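You operate a simulated robot arm through the tools that you are given. There is no shell and no other tool.

You run a simulated two-armed robot. Do the job below in one go: nothing can be reset, and whatever is moved stays where it is left.

TASK
Pick up the long-neck brush with one hand, pass it to the other hand and put it on the ledge over the rear wheel.

The check looks at the end state, three seconds after you hand in, the way a careful person would. Anything else that was tipped, shoved, dropped, spilled or broken makes it a failure.

THE ROBOT
Two 7-joint arms with two-finger grippers on one trunk, on a base that drives. Base frame: it is fixed to the floor where the robot stands at the start and does not move with it; the origin is under the middle of the robot, x ahead of it, y to its left, z up. Readings come in mm, degrees, newtons and seconds.
The left shoulder is at the start at [25, 214, 1031], the right one opposite. With the tool pointing down near the work surface each hand reaches from about 100 to 680 mm from the robot's upright axis, wherever it stands, measured 20 degrees to its own side. Places, roughly: ledge over the rear wheel (17x30 cm) [1800, 820, 680]; long-neck brush (4x4x10 cm) [500, -200, 500]. Payload 2.2 kg a hand.
The tool frame of a hand sits at the grasp point between the pads (the TCP): z along the fingers, y along the line on which they close. The tips reach 19 mm beyond it. Largest opening 116 mm; the body of the gripper starts 70 mm behind the TCP.
Orientation is that of the tool frame in the base frame, as [roll, pitch, yaw] about the fixed x, y, z axes, in that order (R = Rz(yaw) Ry(pitch) Rx(roll)). With the fingers straight down and closing along the base's y, the tool's x points along the base's -x, its y along +y and its z along -z.

THE INTERFACE
- The arms move only by the tool step_arm. It takes "left_increments", "right_increments" or both (then of equal length, played together; a hand with none holds still); each is a list of rows, each an object (a shift or turn left out is 0, a gripper value left out holds the last) with "slide": the shift along the tool's x, y, z in units of 30 mm (1.0 is 30 mm), a list of three; "rot": the turn, a rotation vector about the tool's x, y, z in units of 5 degrees (1.0 is 5 degrees), a list of three; "hand": the opening, from 0 (shut) to 1 (fully open). In form: [{"slide": [dx, dy, dz], "rot": [wx, wy, wz], "hand": hand}, ...]. A call has 1 to 20 rows; each row shifts and turns the commanded pose from where the row before left it, along the tool's axes as they then stand. A call with a number of a shift or a turn outside -1 to 1 is refused whole. A row lasts 0.2 s, in which the tool goes at most 50 mm and 8.6 degrees; a call with a longer step from one row to the next is refused whole, and so is a gripper value outside its range. A pose out of reach is approached as far as the arm can. The call stops where the force on the tool passes 40 N (or 10 N more than at its start, if that is more) or the arm is blocked; 0.2 s more then pass. The fingers move at their own pace and stop on an object; they squeeze with about 38 N. The grip force told is the motor's: it shows also when the fingers shut on nothing. Time passes only in rows, and 0.2 s behind the last, so rows that do not move let the fingers close. It gives the time, the measured TCP pose, the force on the tool (base axes), the opening and the grip force at its end, in the units of the frame above (readings bear some noise), with the torque about the TCP (base axes, N m) and any sound that the robot's microphone picked up.
- Cameras (640 x 400 px; columns grow to the right, rows downward): "scene" is now at [110, -36.9, 1178.1]; the picture's right is [-0.48, -0.88, 0.00], its down [-0.69, 0.38, -0.62] and it looks along [0.55, -0.30, -0.78] (base axes); focal length 296 px, centre (320, 200). "left" rides on the left gripper at [69, 15, -97] in its tool frame; the picture's right is [-0.21, 0.98, 0.00], its down [-0.76, -0.17, -0.63] and it looks along [-0.62, -0.14, 0.77] (tool axes); focal length 251 px, centre (320, 200). "right" rides on the right gripper at [69, -15, -97] in its tool frame; the picture's right is [0.21, 0.98, 0.00], its down [-0.76, 0.17, -0.63] and it looks along [-0.62, 0.14, 0.77] (tool axes); focal length 251 px, centre (320, 200). There is no depth. A picture from a camera that has moved, and an enlarged one, comes with that camera's place and axes in the base frame and with its lens.
- get_image(camera): a new picture of that camera. It takes no simulated time.
- raise_lower(by): slides the trunk up (or, below 0, down) by that many mm; the arms and the scene camera ride with it, the base frame stays. It gives what a move gives, with no picture.
- base_move(legs): drives the robot by 1 to 6 legs, each [ahead, left, turn to the left] in mm, mm and degrees, along the robot's own axes; the way and the turn of a leg run together, so that a leg with both is an arc; at most 1500 mm and 180 degrees a leg. The arms and the cameras ride along, it lands a little off, and it stops where it bumps. It gives what a move gives.
- head_to(pan, tilt): turns the head with the scene camera to pan (to the left, within 80 degrees either way) and tilt (down, from -29 to 69), counted from straight ahead of the robot. It gives what a move gives.
- enlarge(camera, box): a new picture of the part [left, top, right, bottom] of that camera's present view, enlarged. It takes no simulated time.
- hand_in(): hands the job in; it is judged then, once.

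Nothing tells you exact positions but the pictures and the camera data. Unless the task says otherwise, let go and move clear before handing in.

The tools are called after "Call:" as name(argument=value, ...) on one line, values as JSON. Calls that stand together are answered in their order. step_arm: Moves the arms, as the interface text tells. Its arguments: {"type":"object","properties":{"left_increments":{"type":"array","items":{"type":"object","properties":{"slide":{"type":"array","items":{"type":"number"}},"rot":{"type":"array","items":{"type":"number"}},"hand":{"type":"number"}}}},"right_increments":{"type":"array","items":{"type":"object","properties":{"slide":{"type":"array","items":{"type":"number"}},"rot":{"type":"array","items":{"type":"number"}},"hand":{"type":"number"}}}}},"required":[]} The other tools are called the same way: raise_lower (by) slides the trunk up or down; base_move (legs) drives the base; head_to (pan, tilt) turns the head that bears the scene camera; get_image (camera) takes a picture; enlarge (camera, box) takes an enlarged picture of a part of a camera's view; hand_in () hands the job in.

At the start:

```text
time_s: 0.0
left_position: [549.6, 48.6, 747.9]
left_tcp_rot: [179.9, -0.1, -180.0]
left_ft_force: [0.0, -0.5, 0.3]
left_wrist_torque: [0.03, 0.0, -0.02]
left_finger_gap: 116.0
left_gripper_force: 0.2
right_position: [377.5, -394.7, 736.3]
right_tcp_rot: [179.9, 0.1, -180.0]
right_ft_force: [-0.4, 0.6, -0.4]
right_wrist_torque: [-0.01, 0.0, 0.03]
right_finger_gap: 116.1
right_gripper_force: 0.1
trunk travel left (down, up): [-175.0, 315.0]
robot x, y, heading: [1.5, -0.4, -0.4]
head pan, tilt: [-28.8, 51.2]
```

scene: 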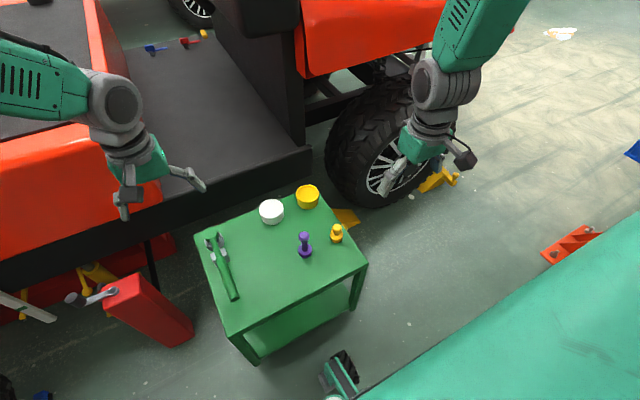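
right: 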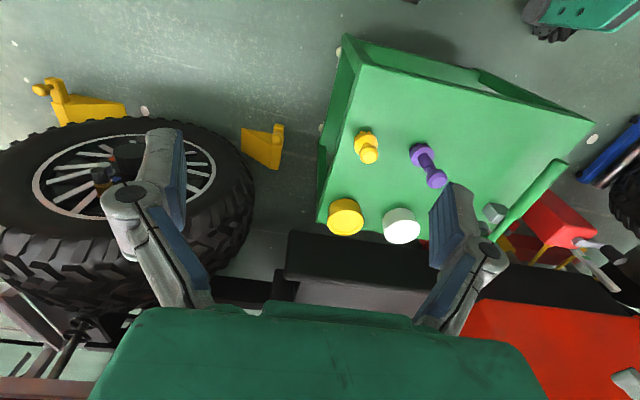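
left: 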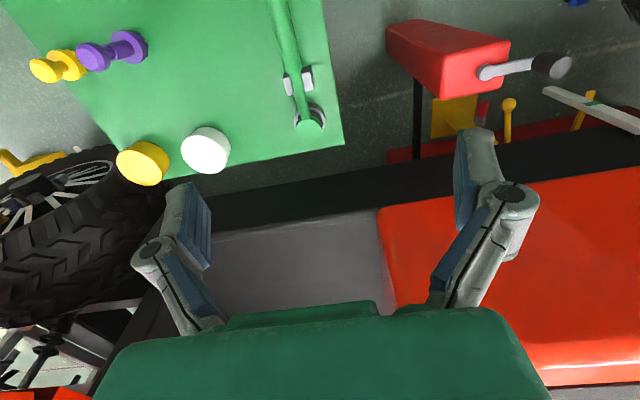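

I see a green cart with a purple and a yellow knob-shaped item, two jars/cups and pliers, and a car with its wheels beyond. I'll look closer to identify the long-neck brush before moving.

Call:
enlarge(camera="scene", box=[190, 170, 380, 290])

Call:
enlarge(camera="right", box=[310, 90, 510, 250])

Call:
enlarge(camera="left", box=[0, 0, 240, 200])

```text
3.33 times, centred on (285, 230) of scene
camera zoom: at [110.0, -36.9, 1178.1], right [-0.48, -0.88, 0.0], down [-0.69, 0.38, -0.62], along [0.55, -0.3, -0.78], focal length 988 px, centre (437, 100)
```

zoom: 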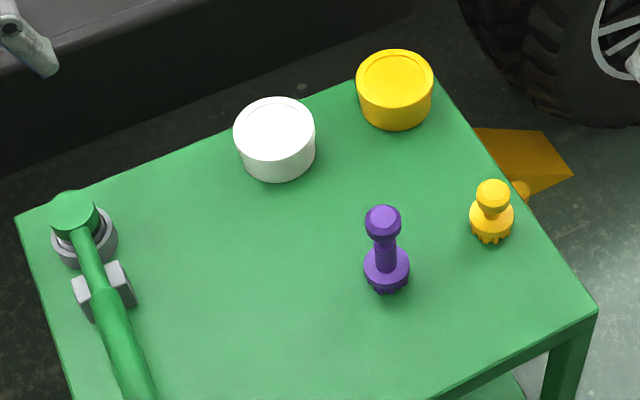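

```text
2.50 times, centred on (410, 170) of right
camera zoom: at [309.8, -409.9, 833.8], right [-0.21, 0.98, 0.0], down [0.76, 0.16, 0.63], along [0.62, 0.14, -0.77], focal length 629 px, centre (95, 275)
```

zoom: 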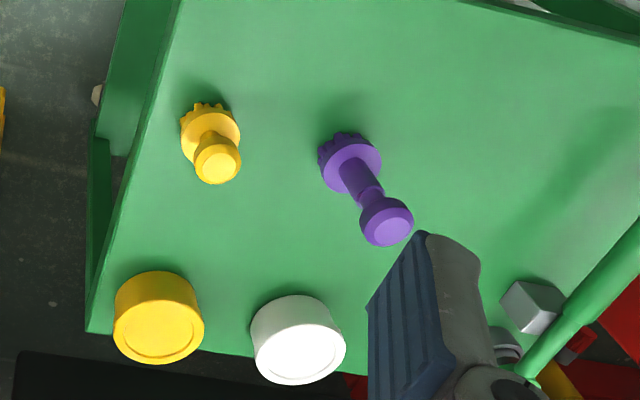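

```text
2.00 times, centred on (120, 100) of left
camera zoom: at [480.8, 64.7, 845.4], right [0.21, 0.98, 0.0], down [0.76, -0.17, 0.63], along [0.62, -0.13, -0.78], focal length 503 px, centre (720, 400)
```

zoom: 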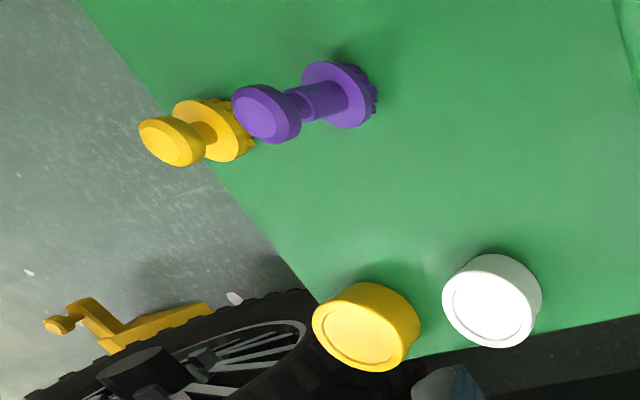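

The purple brush with the long neck stands upright at about [482, -192], with its top near z 533 and its foot near z 434. Next I look at the car and the ledge over the rear wheel.

Call:
head_to(pan=25, tilt=20)

Call:
get_image(camera="scene")

```text
time_s: 1.2
left_position: [547.9, 49.2, 749.0]
left_tcp_rot: [180.0, 0.1, 180.0]
left_ft_force: [0.0, 0.4, 0.2]
left_wrist_torque: [-0.03, 0.0, 0.0]
left_finger_gap: 115.8
left_gripper_force: 0.0
right_position: [375.9, -393.8, 738.3]
right_tcp_rot: [179.9, 0.1, -179.9]
right_ft_force: [-1.3, -0.9, 1.0]
right_wrist_torque: [-0.02, 0.0, 0.04]
right_finger_gap: 116.1
right_gripper_force: 0.2
trunk travel left (down, up): [-175.0, 315.0]
robot x, y, heading: [0.1, 1.4, -0.1]
head pan, tilt: [25.0, 20.0]
```

```text
taken
camera scene: at [128.1, 38.9, 1225.3], right [0.42, -0.91, 0.0], down [-0.31, -0.14, -0.94], along [0.85, 0.4, -0.35], focal length 296 px, centre (320, 200)
```

scene: 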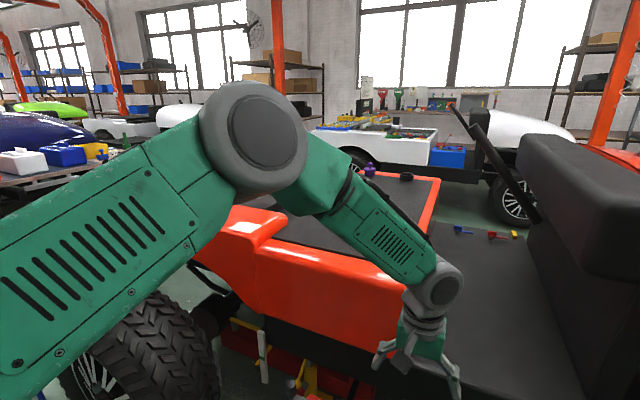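

The car's orange body lies ahead and its far end is partly hidden by the left arm. I enlarge the region where the ledge should project.

Call:
enlarge(camera="scene", box=[260, 80, 480, 220])

Call:
head_to(pan=60, tilt=20)

Call:
get_image(camera="scene")

Call:
head_to(pan=-20, tilt=20)

Call:
get_image(camera="scene")

```text
2.86 times, centred on (370, 150) of scene
camera zoom: at [128.1, 38.9, 1225.3], right [0.42, -0.91, 0.0], down [-0.31, -0.14, -0.94], along [0.85, 0.4, -0.35], focal length 847 px, centre (177, 343)
```

zoom: 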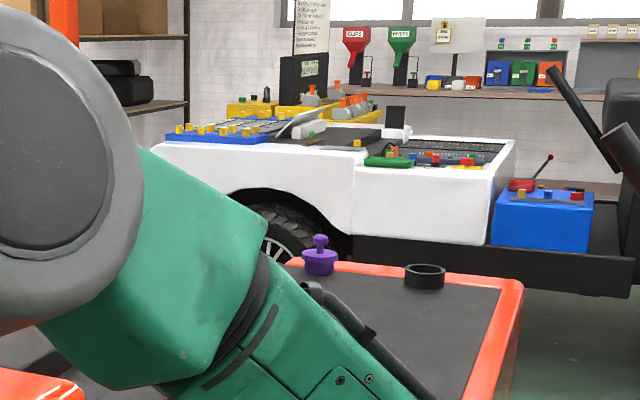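

```text
time_s: 2.2
left_position: [546.6, 49.3, 749.6]
left_tcp_rot: [-179.9, 0.1, 180.0]
left_ft_force: [0.0, 0.2, 0.2]
left_wrist_torque: [-0.04, -0.04, 0.0]
left_finger_gap: 115.8
left_gripper_force: 0.0
right_position: [376.1, -392.8, 738.8]
right_tcp_rot: [180.0, 0.3, -180.0]
right_ft_force: [-0.3, -1.0, -0.4]
right_wrist_torque: [0.0, -0.02, 0.04]
right_finger_gap: 115.9
right_gripper_force: 0.0
trunk travel left (down, up): [-175.0, 315.0]
robot x, y, heading: [0.1, -2.9, -0.0]
head pan, tilt: [60.0, 20.0]
```

```text
taken
camera scene: at [90.3, 80.3, 1225.6], right [0.87, -0.5, 0.0], down [-0.18, -0.29, -0.94], along [0.47, 0.81, -0.34], focal length 296 px, centre (320, 200)
```

scene: 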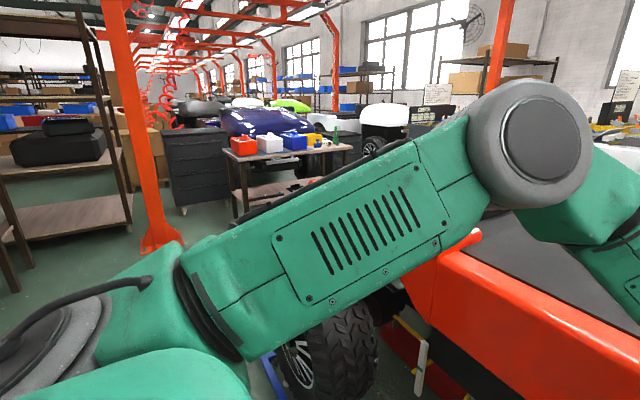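

```text
time_s: 3.8
left_position: [546.9, 49.8, 748.9]
left_tcp_rot: [-179.9, 0.2, 180.0]
left_ft_force: [0.4, -0.4, -0.8]
left_wrist_torque: [-0.01, 0.0, 0.01]
left_finger_gap: 116.1
left_gripper_force: 0.0
right_position: [375.5, -393.6, 737.9]
right_tcp_rot: [179.9, 0.2, 179.9]
right_ft_force: [-1.3, 0.1, 0.1]
right_wrist_torque: [-0.01, -0.02, -0.03]
right_finger_gap: 116.1
right_gripper_force: 0.0
trunk travel left (down, up): [-175.0, 315.0]
robot x, y, heading: [-2.1, 1.5, 0.2]
head pan, tilt: [-20.0, 20.0]
```

```text
taken
camera scene: at [131.2, -32.2, 1225.2], right [-0.34, -0.94, 0.0], down [-0.33, 0.12, -0.94], along [0.88, -0.32, -0.35], focal length 296 px, centre (320, 200)
```

scene: 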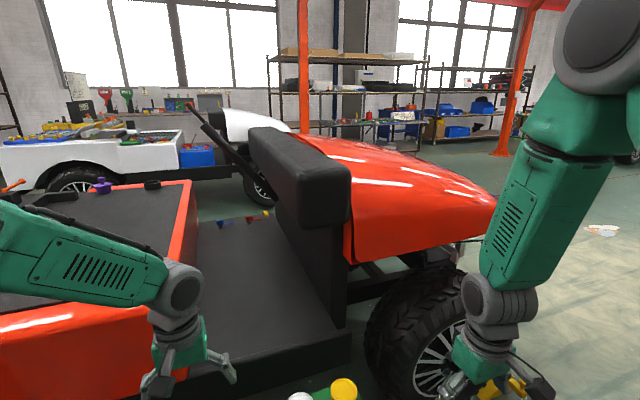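

The car's rear box is to the left, and the ledge should be on its far side near [1800, 820]. I'll take the brush by the neck with the tilted right hand, pass it to the left hand from above, then drive around. First I measure the brush more finely.

Call:
enlarge(camera="right", box=[390, 120, 470, 200])

Call:
enlarge(camera="left", box=[60, 10, 160, 90])

Call:
head_to(pan=-25, tilt=51)

Call:
get_image(camera="scene")

```text
5.00 times, centred on (430, 160) of right
camera zoom: at [307.0, -409.2, 835.2], right [-0.21, 0.98, 0.0], down [0.75, 0.17, 0.63], along [0.62, 0.14, -0.77], focal length 1257 px, centre (-230, 400)
```

zoom: 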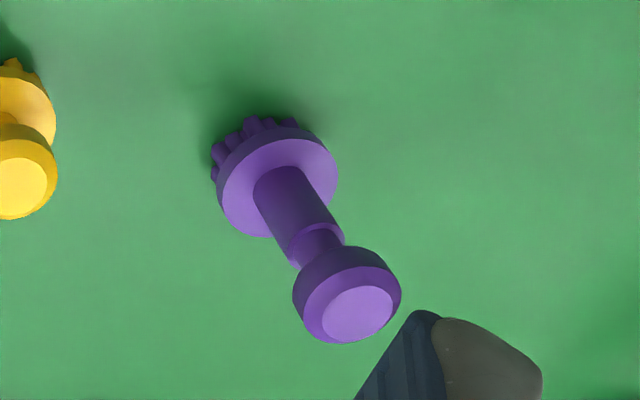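

```text
5.00 times, centred on (110, 50) of left
camera zoom: at [478.2, 65.3, 847.0], right [0.21, 0.98, 0.0], down [0.75, -0.17, 0.63], along [0.62, -0.14, -0.77], focal length 1257 px, centre (1370, 950)
```

zoom: 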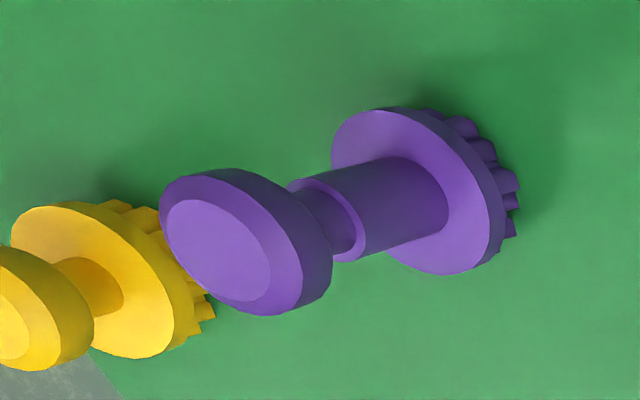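

```text
time_s: 4.7
left_position: [546.5, 51.0, 750.5]
left_tcp_rot: [-179.9, 0.1, -180.0]
left_ft_force: [0.0, 0.2, 0.0]
left_wrist_torque: [0.03, 0.02, 0.03]
left_finger_gap: 115.9
left_gripper_force: 0.1
right_position: [374.8, -392.8, 737.6]
right_tcp_rot: [179.8, 0.2, -180.0]
right_ft_force: [-0.8, 0.6, 0.3]
right_wrist_torque: [-0.03, -0.03, 0.01]
right_finger_gap: 115.9
right_gripper_force: 0.0
trunk travel left (down, up): [-175.0, 315.0]
robot x, y, heading: [-2.5, -0.4, -0.2]
head pan, tilt: [-25.0, 51.0]
```

```text
taken
camera scene: at [112.5, -32.5, 1178.4], right [-0.42, -0.91, 0.0], down [-0.71, 0.33, -0.63], along [0.57, -0.26, -0.78], focal length 296 px, centre (320, 200)
```

scene: 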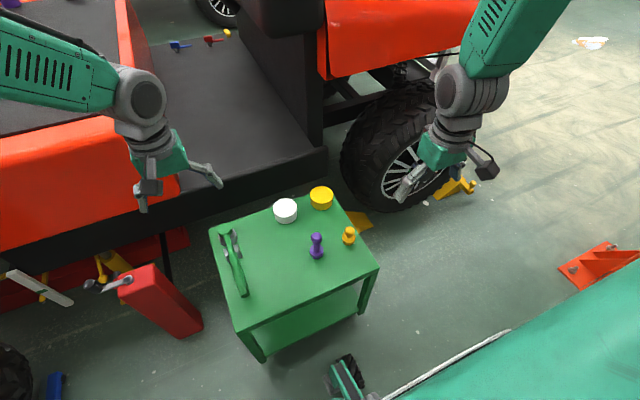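

The brush has a disc foot up to about z 450, a thick neck from 450 to 489 and a knob from 507 to 532. I bring the right hand across above it and tilt it forward to about 35° below horizontal.

Call:
step_arm(right_increments=[{"slide": [-0.26, 0.957, 0], "hand": 1}, {"slide": [-0.26, 0.957, 0]}, {"slide": [-0.26, 0.957, 0]}, {"slide": [-0.26, 0.957, 0]}, {"slide": [-0.26, 0.957, 0]}, {"slide": [-0.26, 0.957, 0]}, {"slide": [-0.26, 0.957, 0]}, {"rot": [0, -1, 0]}, {"rot": [0, -1, 0]}, {"rot": [0, -1, 0]}, {"rot": [0, -1, 0]}, {"rot": [0, -1, 0]}, {"rot": [0, -1, 0]}])

```text
time_s: 7.5
left_position: [548.1, 51.0, 749.5]
left_tcp_rot: [-180.0, 0.1, 179.9]
left_ft_force: [-0.6, 0.2, 0.0]
left_wrist_torque: [0.03, 0.0, 0.04]
left_finger_gap: 116.0
left_gripper_force: 0.0
right_position: [430.5, -192.2, 738.9]
right_tcp_rot: [-180.0, 30.3, 179.9]
right_ft_force: [0.4, -0.4, -0.3]
right_wrist_torque: [-0.02, -0.01, -0.03]
right_finger_gap: 116.1
right_gripper_force: 0.2
trunk travel left (down, up): [-175.0, 315.0]
robot x, y, heading: [2.2, 4.3, -0.1]
head pan, tilt: [-25.0, 51.0]
```

The tool tracks well. I finish the tilt to 55° from vertical and check the view.

Call:
step_arm(right_increments=[{"rot": [0, -1, 0]}, {"rot": [0, -1, 0]}, {"rot": [0, -1, 0]}, {"rot": [0, -1, 0]}, {"rot": [0, -1, 0], "hand": 0.6}, {}])

Call:
get_image(camera="scene")

Call:
get_image(camera="right")

```text
time_s: 8.9
left_position: [547.1, 50.6, 750.0]
left_tcp_rot: [180.0, 0.1, -179.9]
left_ft_force: [0.3, 0.1, -0.7]
left_wrist_torque: [-0.01, -0.01, -0.02]
left_finger_gap: 115.9
left_gripper_force: 0.2
right_position: [430.0, -192.8, 740.5]
right_tcp_rot: [179.9, 55.2, 179.8]
right_ft_force: [0.0, 0.4, -0.2]
right_wrist_torque: [-0.03, 0.03, 0.01]
right_finger_gap: 69.6
right_gripper_force: 0.1
trunk travel left (down, up): [-175.0, 315.0]
robot x, y, heading: [-2.1, -1.0, 0.2]
head pan, tilt: [-25.0, 51.0]
```

```text
taken
camera scene: at [112.2, -30.5, 1178.5], right [-0.42, -0.91, 0.0], down [-0.71, 0.33, -0.63], along [0.57, -0.27, -0.78], focal length 296 px, centre (320, 200)
```

scene: 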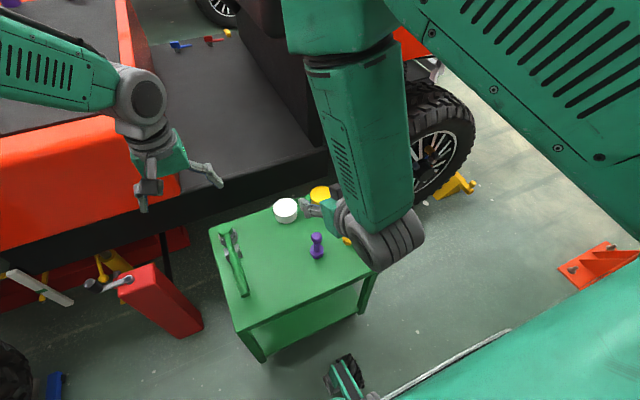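

```text
taken
camera right: at [312.2, -207.7, 738.0], right [-0.12, 0.98, -0.18], down [-0.09, 0.17, 0.98], along [0.99, 0.13, 0.07], focal length 251 px, centre (320, 200)
```

right: 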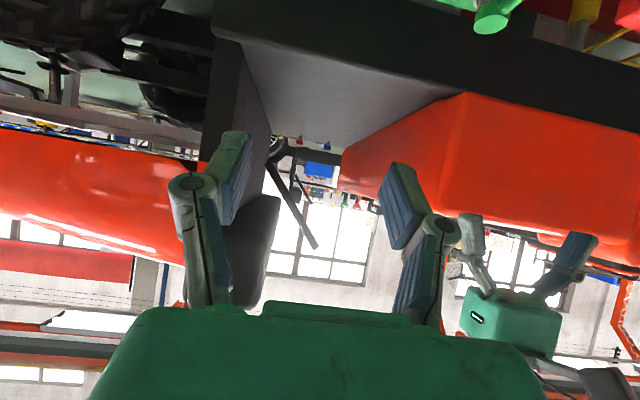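

The hand is tilted with fingers open to 70 mm. I lower it to a pre-grasp point about 100 mm short of the neck along the tool axis, then look.

Call:
step_arm(right_increments=[{"slide": [0.78, 0, 0.395]}, {"slide": [0.78, 0, 0.395]}, {"slide": [0.78, 0, 0.395]}, {"slide": [0.78, 0, 0.395]}, {"slide": [0.78, 0, 0.395]}, {"slide": [0.78, 0, 0.395]}, {"slide": [0.78, 0, 0.395]}, {"slide": [0.78, 0, 0.395]}, {}])

Call:
get_image(camera="scene")

Call:
get_image(camera="right")

Call:
get_image(camera="left")

```text
time_s: 10.9
left_position: [546.9, 49.5, 749.1]
left_tcp_rot: [-179.9, 0.1, -180.0]
left_ft_force: [0.2, 1.0, 1.1]
left_wrist_torque: [0.0, 0.03, -0.04]
left_finger_gap: 116.1
left_gripper_force: 0.1
right_position: [402.5, -191.8, 530.8]
right_tcp_rot: [180.0, 55.2, -179.9]
right_ft_force: [0.4, -0.4, 0.0]
right_wrist_torque: [0.0, -0.02, -0.01]
right_finger_gap: 69.5
right_gripper_force: 0.0
trunk travel left (down, up): [-175.0, 315.0]
robot x, y, heading: [2.8, -1.0, 0.2]
head pan, tilt: [-25.0, 51.0]
```

```text
taken
camera scene: at [112.4, -30.7, 1178.5], right [-0.42, -0.91, 0.0], down [-0.71, 0.33, -0.63], along [0.57, -0.27, -0.78], focal length 296 px, centre (320, 200)
```

scene: 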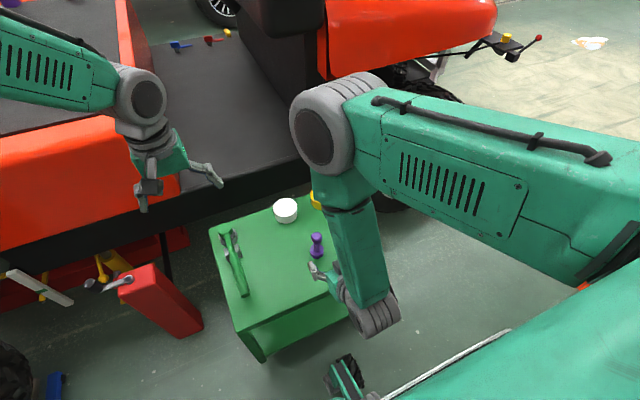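

```text
taken
camera right: at [283.9, -207.6, 529.2], right [-0.12, 0.98, -0.18], down [-0.09, 0.17, 0.98], along [0.99, 0.14, 0.07], focal length 251 px, centre (320, 200)
```

right: 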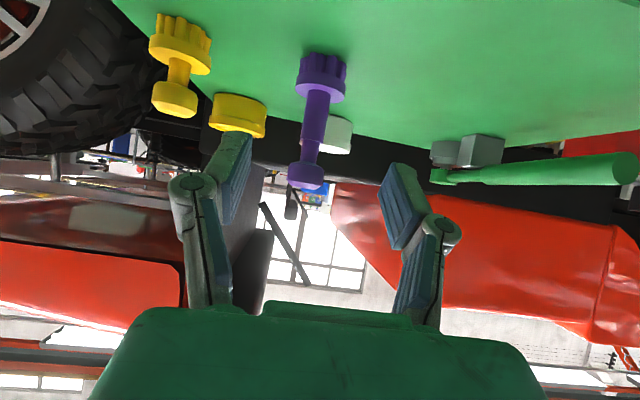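

```text
taken
camera left: at [478.1, 65.9, 847.0], right [0.21, 0.98, 0.0], down [0.75, -0.17, 0.63], along [0.62, -0.14, -0.77], focal length 251 px, centre (320, 200)
```

left: 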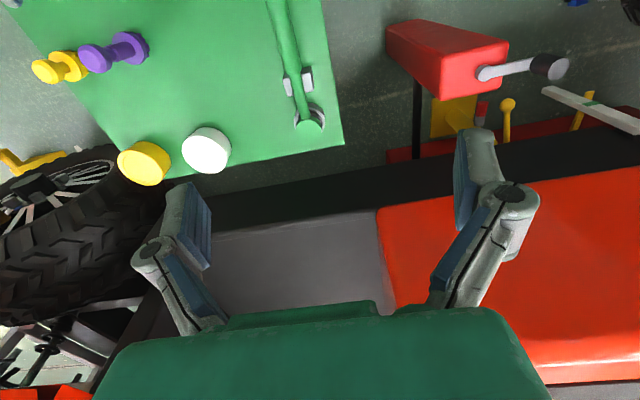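

The brush is centred between the open fingers and the view agrees with my estimate. I advance 97 mm along the tool axis to the neck, then look before closing.

Call:
step_arm(right_increments=[{"slide": [0, -0.01, 0.65]}, {"slide": [0, -0.01, 0.65]}, {"slide": [0, -0.01, 0.65]}, {"slide": [0, -0.01, 0.65]}, {"slide": [0, -0.01, 0.64]}, {}])

Call:
get_image(camera="right")

Call:
enlarge(camera="scene", box=[260, 200, 400, 300])

Call:
enlarge(camera="left", box=[0, 0, 200, 120])

```text
time_s: 12.3
left_position: [546.0, 50.7, 749.4]
left_tcp_rot: [-180.0, 0.2, 180.0]
left_ft_force: [0.0, -0.2, 0.1]
left_wrist_torque: [0.02, 0.05, 0.0]
left_finger_gap: 116.2
left_gripper_force: 0.0
right_position: [481.4, -193.9, 475.3]
right_tcp_rot: [179.9, 55.2, 180.0]
right_ft_force: [1.1, -0.2, 0.3]
right_wrist_torque: [0.01, 0.0, -0.01]
right_finger_gap: 69.4
right_gripper_force: 0.1
trunk travel left (down, up): [-175.0, 315.0]
robot x, y, heading: [-1.4, -1.6, 0.2]
head pan, tilt: [-25.0, 51.0]
```

```text
taken
camera right: at [363.4, -209.6, 474.7], right [-0.12, 0.98, -0.18], down [-0.09, 0.17, 0.98], along [0.99, 0.14, 0.06], focal length 251 px, centre (320, 200)
```

right: 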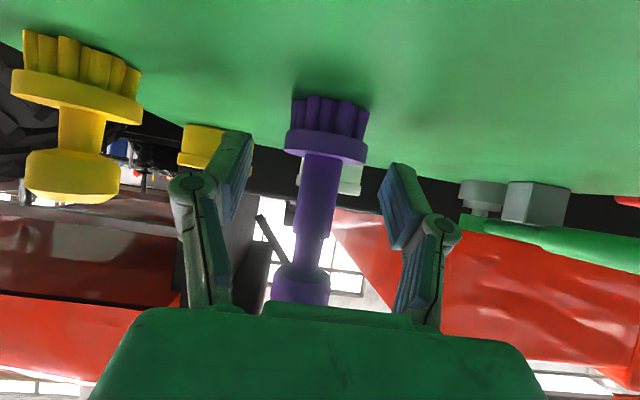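

```text
4.00 times, centred on (330, 250) of scene
camera zoom: at [112.6, -30.9, 1178.4], right [-0.42, -0.91, 0.0], down [-0.71, 0.33, -0.63], along [0.57, -0.27, -0.78], focal length 1186 px, centre (280, 0)
```

zoom: 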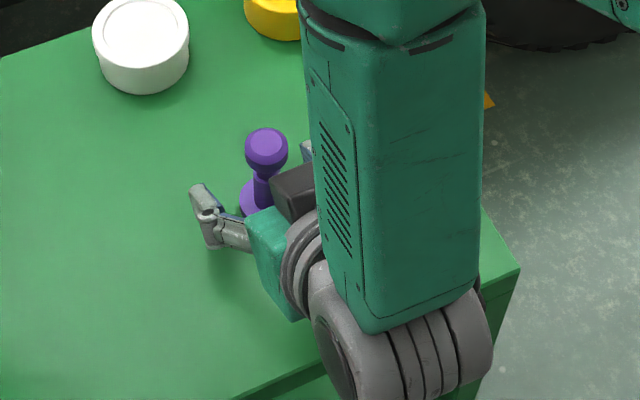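

```text
3.20 times, centred on (100, 60) of left
camera zoom: at [478.1, 65.8, 847.0], right [0.21, 0.98, 0.0], down [0.75, -0.17, 0.63], along [0.62, -0.14, -0.77], focal length 805 px, centre (1024, 648)
```

zoom: 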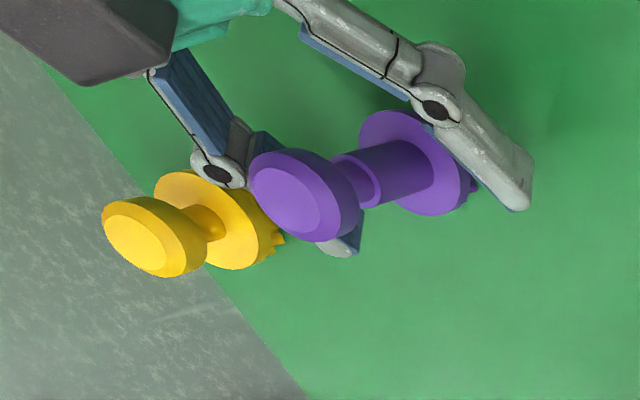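

Close up, the foot disc's top sits near z 465 and the thick neck runs to about 498, so I raise the hand 13 mm to grip only the neck before closing.

Call:
step_arm(right_increments=[{"slide": [-0.355, 0, -0.249]}, {}, {}])

Call:
get_image(camera="right")

Call:
enlarge(camera="left", box=[0, 0, 200, 120])

```text
time_s: 13.1
left_position: [547.3, 49.2, 748.9]
left_tcp_rot: [179.9, 0.1, -179.9]
left_ft_force: [0.3, 0.2, 1.1]
left_wrist_torque: [0.01, 0.0, 0.03]
left_finger_gap: 116.0
left_gripper_force: 0.1
right_position: [481.3, -194.4, 488.4]
right_tcp_rot: [-180.0, 55.1, 179.9]
right_ft_force: [-0.5, -0.1, 0.0]
right_wrist_torque: [-0.01, 0.0, -0.01]
right_finger_gap: 69.9
right_gripper_force: 0.0
trunk travel left (down, up): [-175.0, 315.0]
robot x, y, heading: [2.9, -0.6, -0.1]
head pan, tilt: [-25.0, 51.0]
```

```text
taken
camera right: at [362.9, -209.2, 487.7], right [-0.12, 0.98, -0.18], down [-0.09, 0.17, 0.98], along [0.99, 0.14, 0.06], focal length 251 px, centre (320, 200)
```

right: 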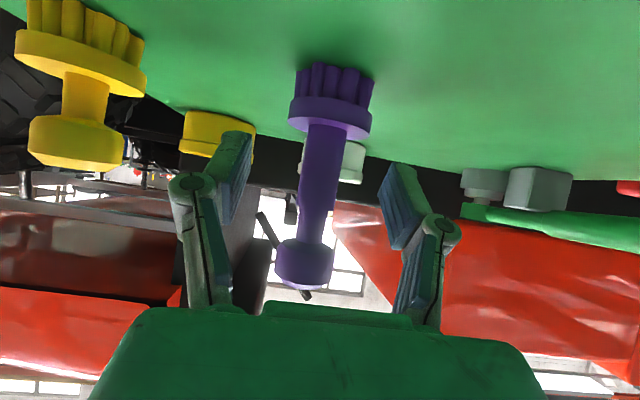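

```text
3.20 times, centred on (100, 60) of left
camera zoom: at [478.2, 65.8, 846.9], right [0.21, 0.98, 0.0], down [0.75, -0.17, 0.63], along [0.62, -0.14, -0.77], focal length 805 px, centre (1024, 648)
```

zoom: 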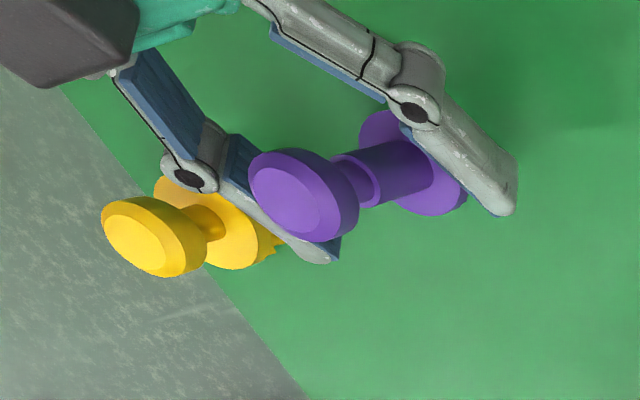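

The fingers now straddle the thick neck, clear of the foot disc and knob. I close the right gripper.

Call:
step_arm(right_increments=[{"hand": 0.3}, {"hand": 0.0}, {"hand": 0.0}, {"hand": 0.0}, {"hand": 0.0}])

Call:
get_image(camera="right")

Call:
enlarge(camera="left", box=[0, 0, 200, 120])

```text
time_s: 14.3
left_position: [548.4, 49.4, 749.7]
left_tcp_rot: [-179.9, 0.2, -180.0]
left_ft_force: [-1.1, 0.0, -0.2]
left_wrist_torque: [0.01, 0.0, 0.02]
left_finger_gap: 116.3
left_gripper_force: 0.0
right_position: [481.9, -193.2, 488.2]
right_tcp_rot: [-179.9, 55.1, 179.9]
right_ft_force: [0.1, -0.5, -0.1]
right_wrist_torque: [-0.02, -0.02, -0.01]
right_finger_gap: 13.9
right_gripper_force: 38.5
trunk travel left (down, up): [-175.0, 315.0]
robot x, y, heading: [-1.1, -0.7, 0.0]
head pan, tilt: [-25.0, 51.0]
```

```text
taken
camera right: at [363.0, -209.2, 487.6], right [-0.12, 0.98, -0.18], down [-0.09, 0.17, 0.98], along [0.99, 0.14, 0.06], focal length 251 px, centre (320, 200)
```

right: 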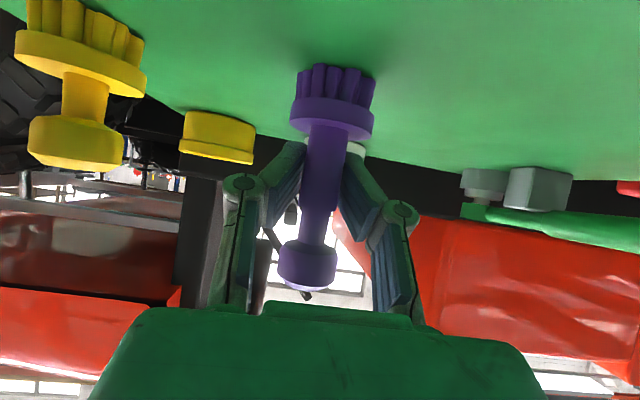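

```text
3.20 times, centred on (100, 60) of left
camera zoom: at [478.2, 65.8, 846.9], right [0.21, 0.98, 0.0], down [0.76, -0.17, 0.63], along [0.62, -0.14, -0.77], focal length 805 px, centre (1024, 648)
```

zoom: 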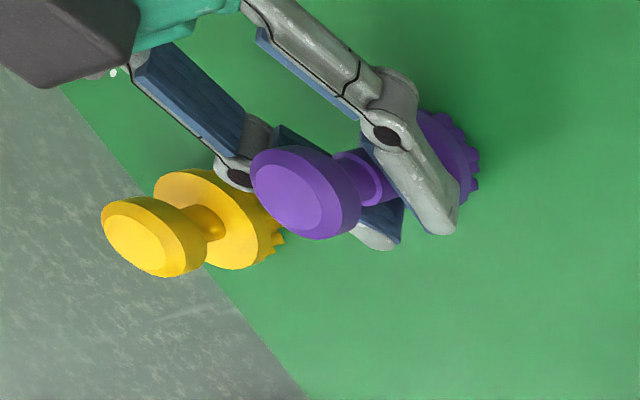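

The grip is firm on the neck at 14 mm with 38 N, and the brush stayed upright. I lift straight up slowly and check.

Call:
step_arm(right_increments=[{"slide": [-0.2, 0, -0.14], "hand": 0}, {"slide": [-0.4, 0, -0.28]}, {"slide": [-0.6, 0, -0.42]}, {"slide": [-0.6, 0, -0.42]}, {}])

Call:
get_image(camera="right")

Call:
get_image(camera="scene")

```text
time_s: 15.5
left_position: [548.0, 49.6, 749.2]
left_tcp_rot: [179.9, 0.0, 180.0]
left_ft_force: [0.5, 0.3, 0.0]
left_wrist_torque: [0.04, -0.04, 0.01]
left_finger_gap: 116.0
left_gripper_force: 0.1
right_position: [481.4, -193.5, 553.5]
right_tcp_rot: [180.0, 55.2, 180.0]
right_ft_force: [1.0, -0.1, -0.5]
right_wrist_torque: [-0.01, 0.01, 0.02]
right_finger_gap: 13.6
right_gripper_force: 38.2
trunk travel left (down, up): [-175.0, 315.0]
robot x, y, heading: [-2.5, 0.7, -0.1]
head pan, tilt: [-25.0, 51.0]
```

```text
taken
camera right: at [363.3, -209.5, 553.2], right [-0.12, 0.98, -0.18], down [-0.09, 0.17, 0.98], along [0.99, 0.14, 0.06], focal length 251 px, centre (320, 200)
```

right: 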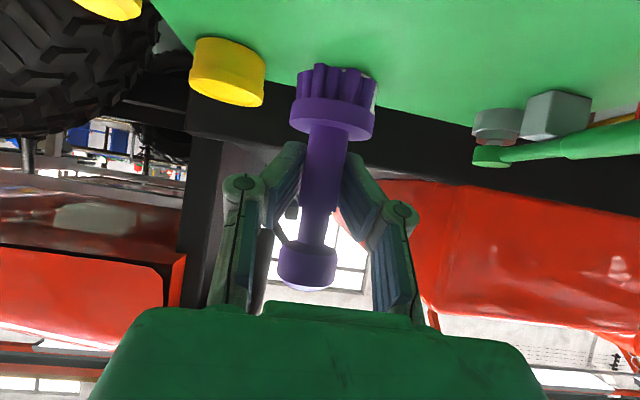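

```text
taken
camera scene: at [112.9, -30.9, 1178.4], right [-0.42, -0.91, 0.0], down [-0.71, 0.33, -0.63], along [0.57, -0.27, -0.78], focal length 296 px, centre (320, 200)
```

scene: 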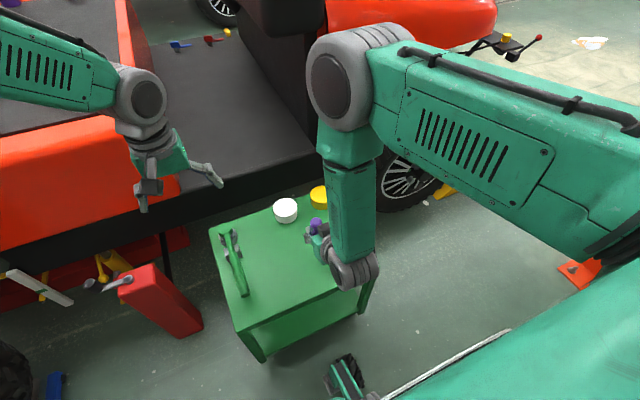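

The brush is in hand and hangs upright. The right elbow and forearm sit above the brush, so I lift it, raise the left hand clear, and then yaw the right hand left so the left hand can come from above.

Call:
step_arm(right_increments=[{"slide": [-0.62, 0, -0.435], "hand": 0}, {"slide": [-0.62, 0, -0.435]}, {"slide": [-0.62, 0, -0.435]}, {"slide": [-0.62, 0, -0.435]}, {"slide": [-0.62, 0, -0.435]}, {"slide": [-0.62, 0, -0.435]}, {}], left_increments=[{"slide": [0, 0.5, -0.6]}, {"slide": [0, 0.5, -0.6]}, {"slide": [0, 0.5, -0.6]}, {"slide": [0, 0.5, -0.6]}, {"slide": [0, 0.5, -0.6]}, {"slide": [0, 0.5, -0.6]}, {}])

Call:
step_arm(right_increments=[{"rot": [-0.819, 0, -0.574]}, {"rot": [-0.819, 0, -0.574]}, {"rot": [-0.819, 0, -0.574]}, {"rot": [-0.819, 0, -0.574]}, {"rot": [-0.819, 0, -0.574]}, {"rot": [-0.819, 0, -0.574]}, {}])

Call:
get_image(camera="scene")

Call:
get_image(camera="right")

Call:
get_image(camera="left")

```text
time_s: 17.1
left_position: [548.4, 139.2, 855.3]
left_tcp_rot: [-179.9, 0.1, -180.0]
left_ft_force: [0.0, -0.6, -0.1]
left_wrist_torque: [-0.01, 0.02, 0.04]
left_finger_gap: 116.0
left_gripper_force: 0.1
right_position: [480.0, -193.6, 691.0]
right_tcp_rot: [180.0, 55.1, 180.0]
right_ft_force: [0.7, 0.0, -0.5]
right_wrist_torque: [-0.01, 0.02, 0.01]
right_finger_gap: 13.6
right_gripper_force: 37.8
trunk travel left (down, up): [-175.0, 315.0]
robot x, y, heading: [0.3, 0.8, -0.0]
head pan, tilt: [-25.0, 51.0]
```

```text
time_s: 18.7
left_position: [546.6, 138.9, 857.0]
left_tcp_rot: [179.9, 0.1, -180.0]
left_ft_force: [-0.5, 0.0, -0.1]
left_wrist_torque: [-0.01, 0.01, 0.01]
left_finger_gap: 116.1
left_gripper_force: 0.0
right_position: [480.1, -194.4, 689.9]
right_tcp_rot: [-179.8, 55.0, -149.8]
right_ft_force: [-0.2, 0.4, -0.5]
right_wrist_torque: [-0.03, 0.01, -0.05]
right_finger_gap: 13.3
right_gripper_force: 38.4
trunk travel left (down, up): [-175.0, 315.0]
robot x, y, heading: [-3.8, -1.5, 0.3]
head pan, tilt: [-25.0, 51.0]
```

```text
taken
camera scene: at [112.6, -31.0, 1178.4], right [-0.42, -0.91, 0.0], down [-0.71, 0.33, -0.63], along [0.57, -0.27, -0.78], focal length 296 px, centre (320, 200)
```

scene: 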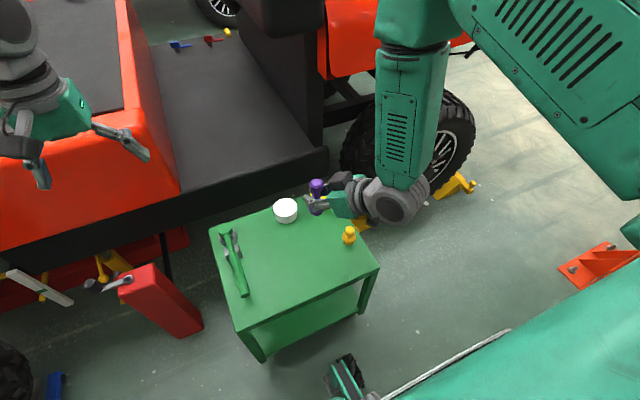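

```text
taken
camera right: at [386.0, -266.9, 689.4], right [-0.59, 0.78, -0.18], down [-0.16, 0.1, 0.98], along [0.79, 0.61, 0.06], focal length 251 px, centre (320, 200)
```

right: 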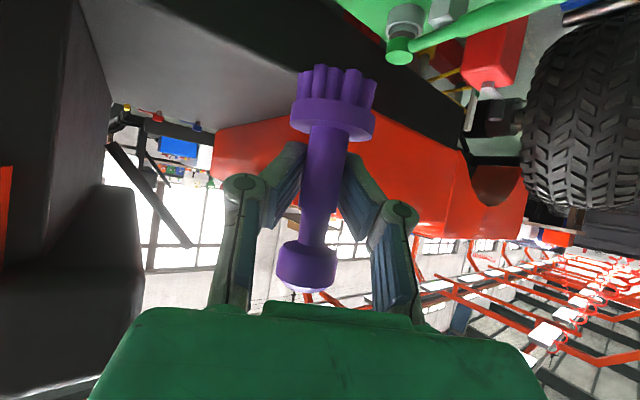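

```text
taken
camera left: at [478.0, 155.3, 954.9], right [0.21, 0.98, 0.0], down [0.76, -0.17, 0.63], along [0.62, -0.14, -0.77], focal length 251 px, centre (320, 200)
```

left: 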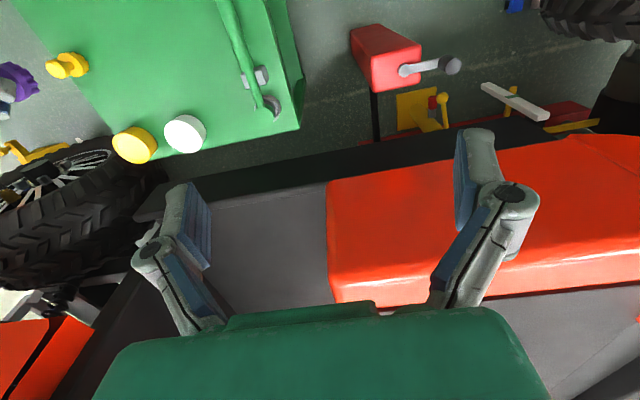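

The brush stays upright in the right hand as it yaws. I continue the yaw to 75° left.

Call:
step_arm(right_increments=[{"rot": [-0.819, 0, -0.574]}, {"rot": [-0.819, 0, -0.574]}, {"rot": [-0.819, 0, -0.574]}, {"rot": [-0.819, 0, -0.574]}, {"rot": [-0.819, 0, -0.574]}, {"rot": [-0.819, 0, -0.574]}, {"rot": [-0.819, 0, -0.574]}, {"rot": [-0.819, 0, -0.574]}, {"rot": [-0.819, 0, -0.574]}, {}])

Call:
get_image(camera="scene")

```text
time_s: 20.9
left_position: [546.0, 138.9, 857.3]
left_tcp_rot: [-179.9, 0.2, 180.0]
left_ft_force: [-0.9, 0.5, 0.1]
left_wrist_torque: [-0.02, 0.0, -0.01]
left_finger_gap: 115.7
left_gripper_force: 0.1
right_position: [480.0, -194.4, 690.5]
right_tcp_rot: [-179.7, 55.0, -104.7]
right_ft_force: [0.4, 0.0, -0.4]
right_wrist_torque: [-0.02, 0.01, -0.01]
right_finger_gap: 12.7
right_gripper_force: 37.6
trunk travel left (down, up): [-175.0, 315.0]
robot x, y, heading: [0.1, -2.4, -0.2]
head pan, tilt: [-25.0, 51.0]
```

```text
taken
camera scene: at [112.7, -31.4, 1178.4], right [-0.42, -0.91, 0.0], down [-0.71, 0.33, -0.63], along [0.57, -0.27, -0.78], focal length 296 px, centre (320, 200)
```

scene: 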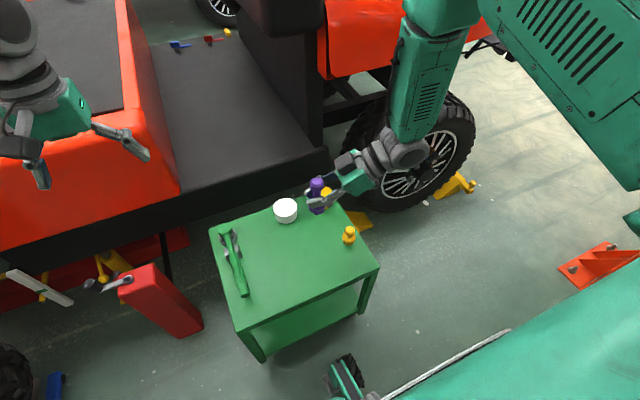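

The right wrist now points left with the brush upright. I bring the brush toward the middle, to about y -40, and check for any slip.

Call:
step_arm(right_increments=[{"slide": [-0.458, 0.329, 0.653], "hand": 0}, {"slide": [-0.458, 0.329, 0.653]}, {"slide": [-0.458, 0.329, 0.653]}, {"slide": [-0.458, 0.329, 0.653]}, {"slide": [-0.458, 0.329, 0.653]}, {"slide": [-0.458, 0.329, 0.653]}, {}])

Call:
get_image(camera="right")

Call:
get_image(camera="left")

Call:
get_image(camera="scene")

```text
time_s: 22.5
left_position: [546.9, 140.8, 858.0]
left_tcp_rot: [-179.9, 0.2, -179.9]
left_ft_force: [-0.7, -0.2, 0.5]
left_wrist_torque: [0.0, -0.06, 0.0]
left_finger_gap: 116.0
left_gripper_force: 0.1
right_position: [461.9, -38.7, 690.5]
right_tcp_rot: [-179.7, 55.0, -104.7]
right_ft_force: [0.7, 0.7, 0.8]
right_wrist_torque: [-0.02, 0.0, -0.01]
right_finger_gap: 12.9
right_gripper_force: 37.8
trunk travel left (down, up): [-175.0, 315.0]
robot x, y, heading: [0.4, -2.2, -0.2]
head pan, tilt: [-25.0, 51.0]
```

```text
taken
camera right: at [444.9, -158.2, 690.0], right [-0.97, 0.14, -0.18], down [-0.19, -0.04, 0.98], along [0.13, 0.99, 0.06], focal length 251 px, centre (320, 200)
```

right: 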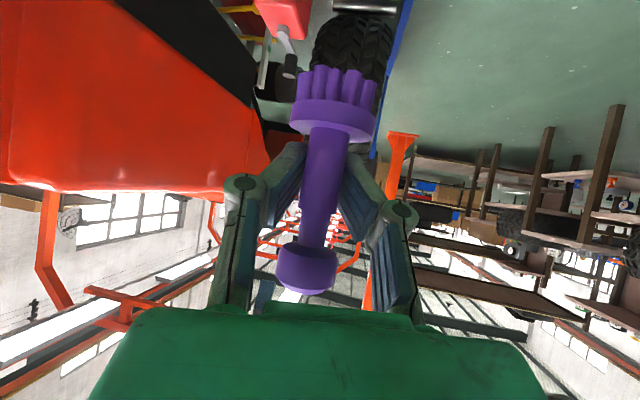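

```text
taken
camera left: at [478.1, 156.0, 954.8], right [0.21, 0.98, 0.0], down [0.76, -0.17, 0.63], along [0.62, -0.14, -0.77], focal length 251 px, centre (320, 200)
```

left: 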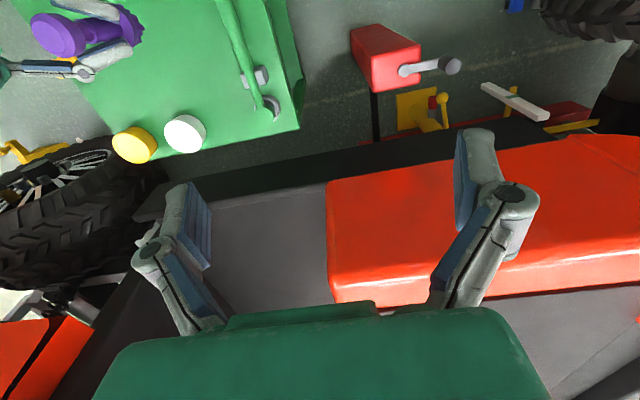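

```text
taken
camera scene: at [112.8, -30.1, 1178.4], right [-0.42, -0.91, 0.0], down [-0.71, 0.33, -0.63], along [0.57, -0.27, -0.78], focal length 296 px, centre (320, 200)
```

scene: 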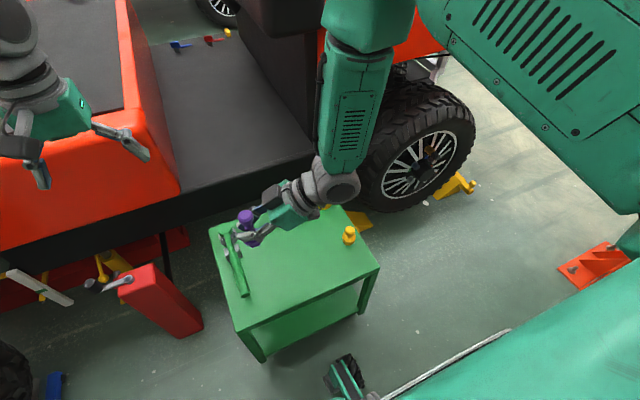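

The brush is in the clear at [462, -39, 690], upright. Before bringing the left hand in, I look closely at both grippers to understand their clearances.

Call:
enlarge(camera="scene", box=[0, 20, 180, 200])

Call:
enlarge(camera="scene", box=[210, 130, 380, 260])

Call:
enlarge(camera="left", box=[0, 0, 180, 110])

```text
2.22 times, centred on (90, 110) of scene
camera zoom: at [112.8, -30.1, 1178.4], right [-0.42, -0.91, 0.0], down [-0.71, 0.33, -0.63], along [0.57, -0.27, -0.78], focal length 659 px, centre (831, 400)
```

zoom: 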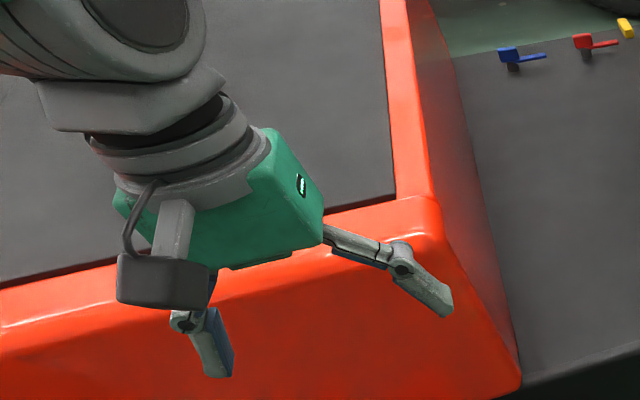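

```text
3.08 times, centred on (295, 195) of scene
camera zoom: at [112.8, -30.1, 1178.4], right [-0.42, -0.91, 0.0], down [-0.71, 0.33, -0.63], along [0.57, -0.27, -0.78], focal length 912 px, centre (397, 215)
```

zoom: 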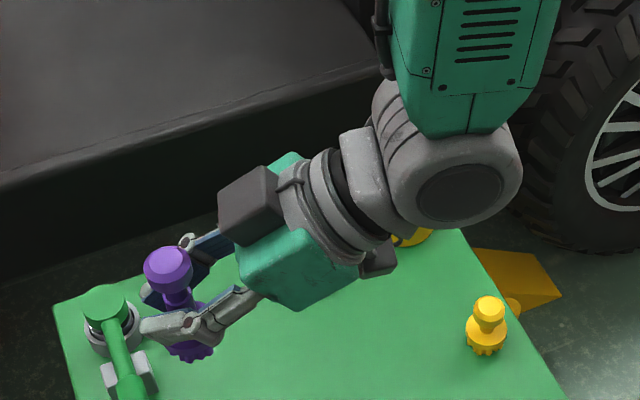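

```text
3.56 times, centred on (90, 55) of left
camera zoom: at [478.1, 156.0, 954.8], right [0.21, 0.98, 0.0], down [0.76, -0.17, 0.63], along [0.62, -0.14, -0.77], focal length 894 px, centre (1138, 716)
```

zoom: 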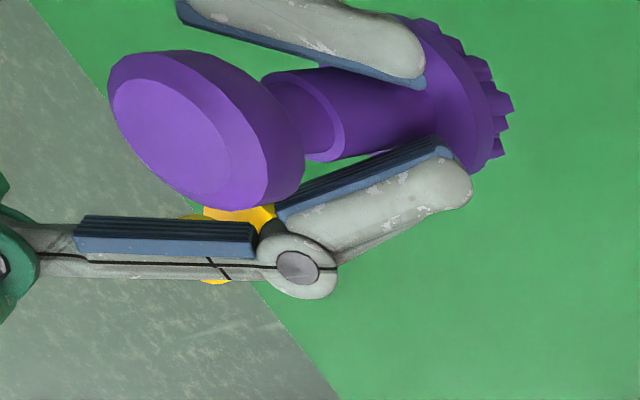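

The gripper shapes are clear: hand 2 from above has room if its fingers close along the same line as hand 1's. I yaw the left hand 75° left in place, high up.

Call:
step_arm(left_increments=[{"rot": [0, 0, -1]}, {"rot": [0, 0, -1]}, {"rot": [0, 0, -1]}, {"rot": [0, 0, -1]}, {"rot": [0, 0, -1]}, {"rot": [0, 0, -1]}, {"rot": [0, 0, -1]}, {"rot": [0, 0, -1]}, {"rot": [0, 0, -1]}, {"rot": [0, 0, -1]}, {"rot": [0, 0, -1]}, {"rot": [0, 0, -1]}, {"rot": [0, 0, -1]}, {"rot": [0, 0, -1]}, {"rot": [0, 0, -1]}, {}])

Call:
get_image(camera="scene")

Call:
get_image(camera="left")

```text
time_s: 25.9
left_position: [551.3, 148.3, 863.9]
left_tcp_rot: [-179.1, -1.5, -103.5]
left_ft_force: [-0.4, 0.3, -0.3]
left_wrist_torque: [0.03, 0.0, 0.02]
left_finger_gap: 116.1
left_gripper_force: 0.0
right_position: [461.0, -39.9, 690.5]
right_tcp_rot: [-179.6, 55.0, -104.8]
right_ft_force: [-0.5, 0.5, -0.4]
right_wrist_torque: [0.01, -0.02, 0.01]
right_finger_gap: 12.1
right_gripper_force: 38.3
trunk travel left (down, up): [-175.0, 315.0]
robot x, y, heading: [-1.9, -0.1, 0.2]
head pan, tilt: [-25.0, 51.0]
```

```text
taken
camera scene: at [112.7, -30.8, 1178.4], right [-0.42, -0.91, 0.0], down [-0.71, 0.33, -0.63], along [0.57, -0.27, -0.78], focal length 296 px, centre (320, 200)
```

scene: 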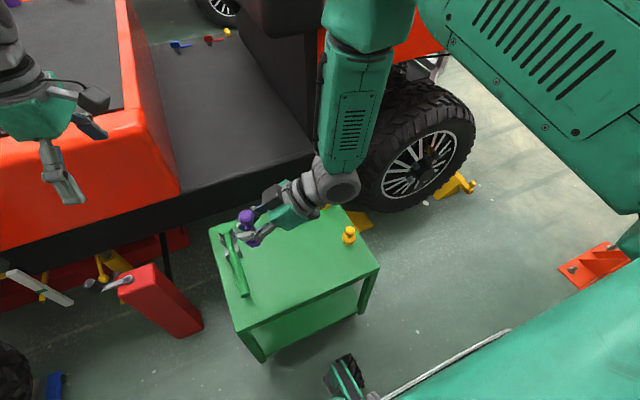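

```text
taken
camera left: at [519.9, 87.7, 963.8], right [-0.9, 0.44, -0.02], down [0.33, 0.71, 0.61], along [0.28, 0.55, -0.79], focal length 251 px, centre (320, 200)
```

left: 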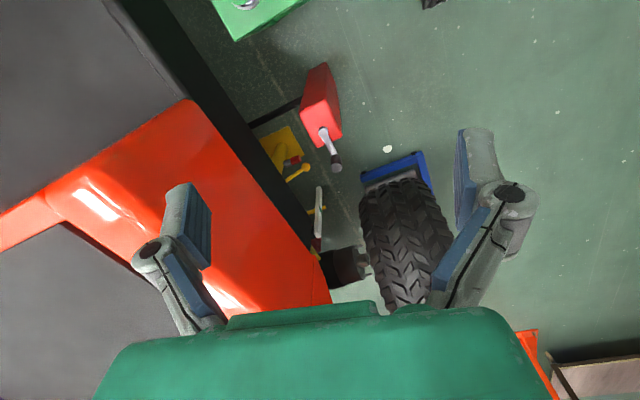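

The left arm falls a few mm short at 75° yaw, likely near a joint limit. I back both hands off to 60° so they still match.

Call:
step_arm(left_increments=[{"rot": [0, 0, 1]}, {"rot": [0, 0, 1]}, {"rot": [0, 0, 1]}, {}], right_increments=[{"rot": [0.819, 0, 0.574], "hand": 0}, {"rot": [0.819, 0, 0.574]}, {"rot": [0.819, 0, 0.574]}, {}])

Call:
get_image(camera="right")

```text
time_s: 26.9
left_position: [546.6, 139.9, 856.0]
left_tcp_rot: [-179.9, 0.0, -120.0]
left_ft_force: [0.1, 0.3, 0.4]
left_wrist_torque: [0.01, 0.01, -0.02]
left_finger_gap: 116.1
left_gripper_force: 0.0
right_position: [460.3, -40.8, 689.5]
right_tcp_rot: [-179.7, 55.2, -119.8]
right_ft_force: [0.0, 0.3, -0.5]
right_wrist_torque: [-0.03, 0.02, 0.03]
right_finger_gap: 11.9
right_gripper_force: 37.8
trunk travel left (down, up): [-175.0, 315.0]
robot x, y, heading: [0.7, 0.3, -0.3]
head pan, tilt: [-25.0, 51.0]
```

```text
taken
camera right: at [415.0, -150.5, 689.6], right [-0.91, 0.38, -0.18], down [-0.19, 0.01, 0.98], along [0.38, 0.92, 0.06], focal length 251 px, centre (320, 200)
```

right: 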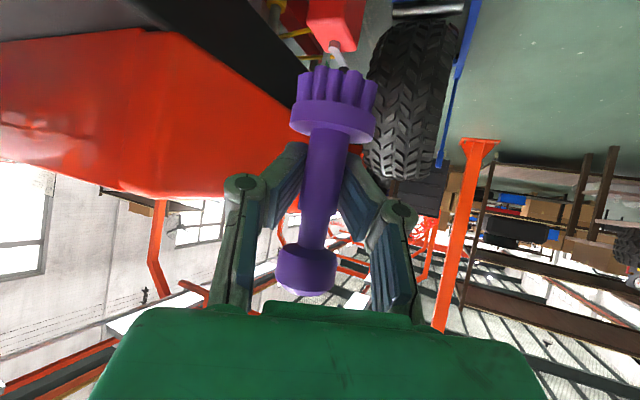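

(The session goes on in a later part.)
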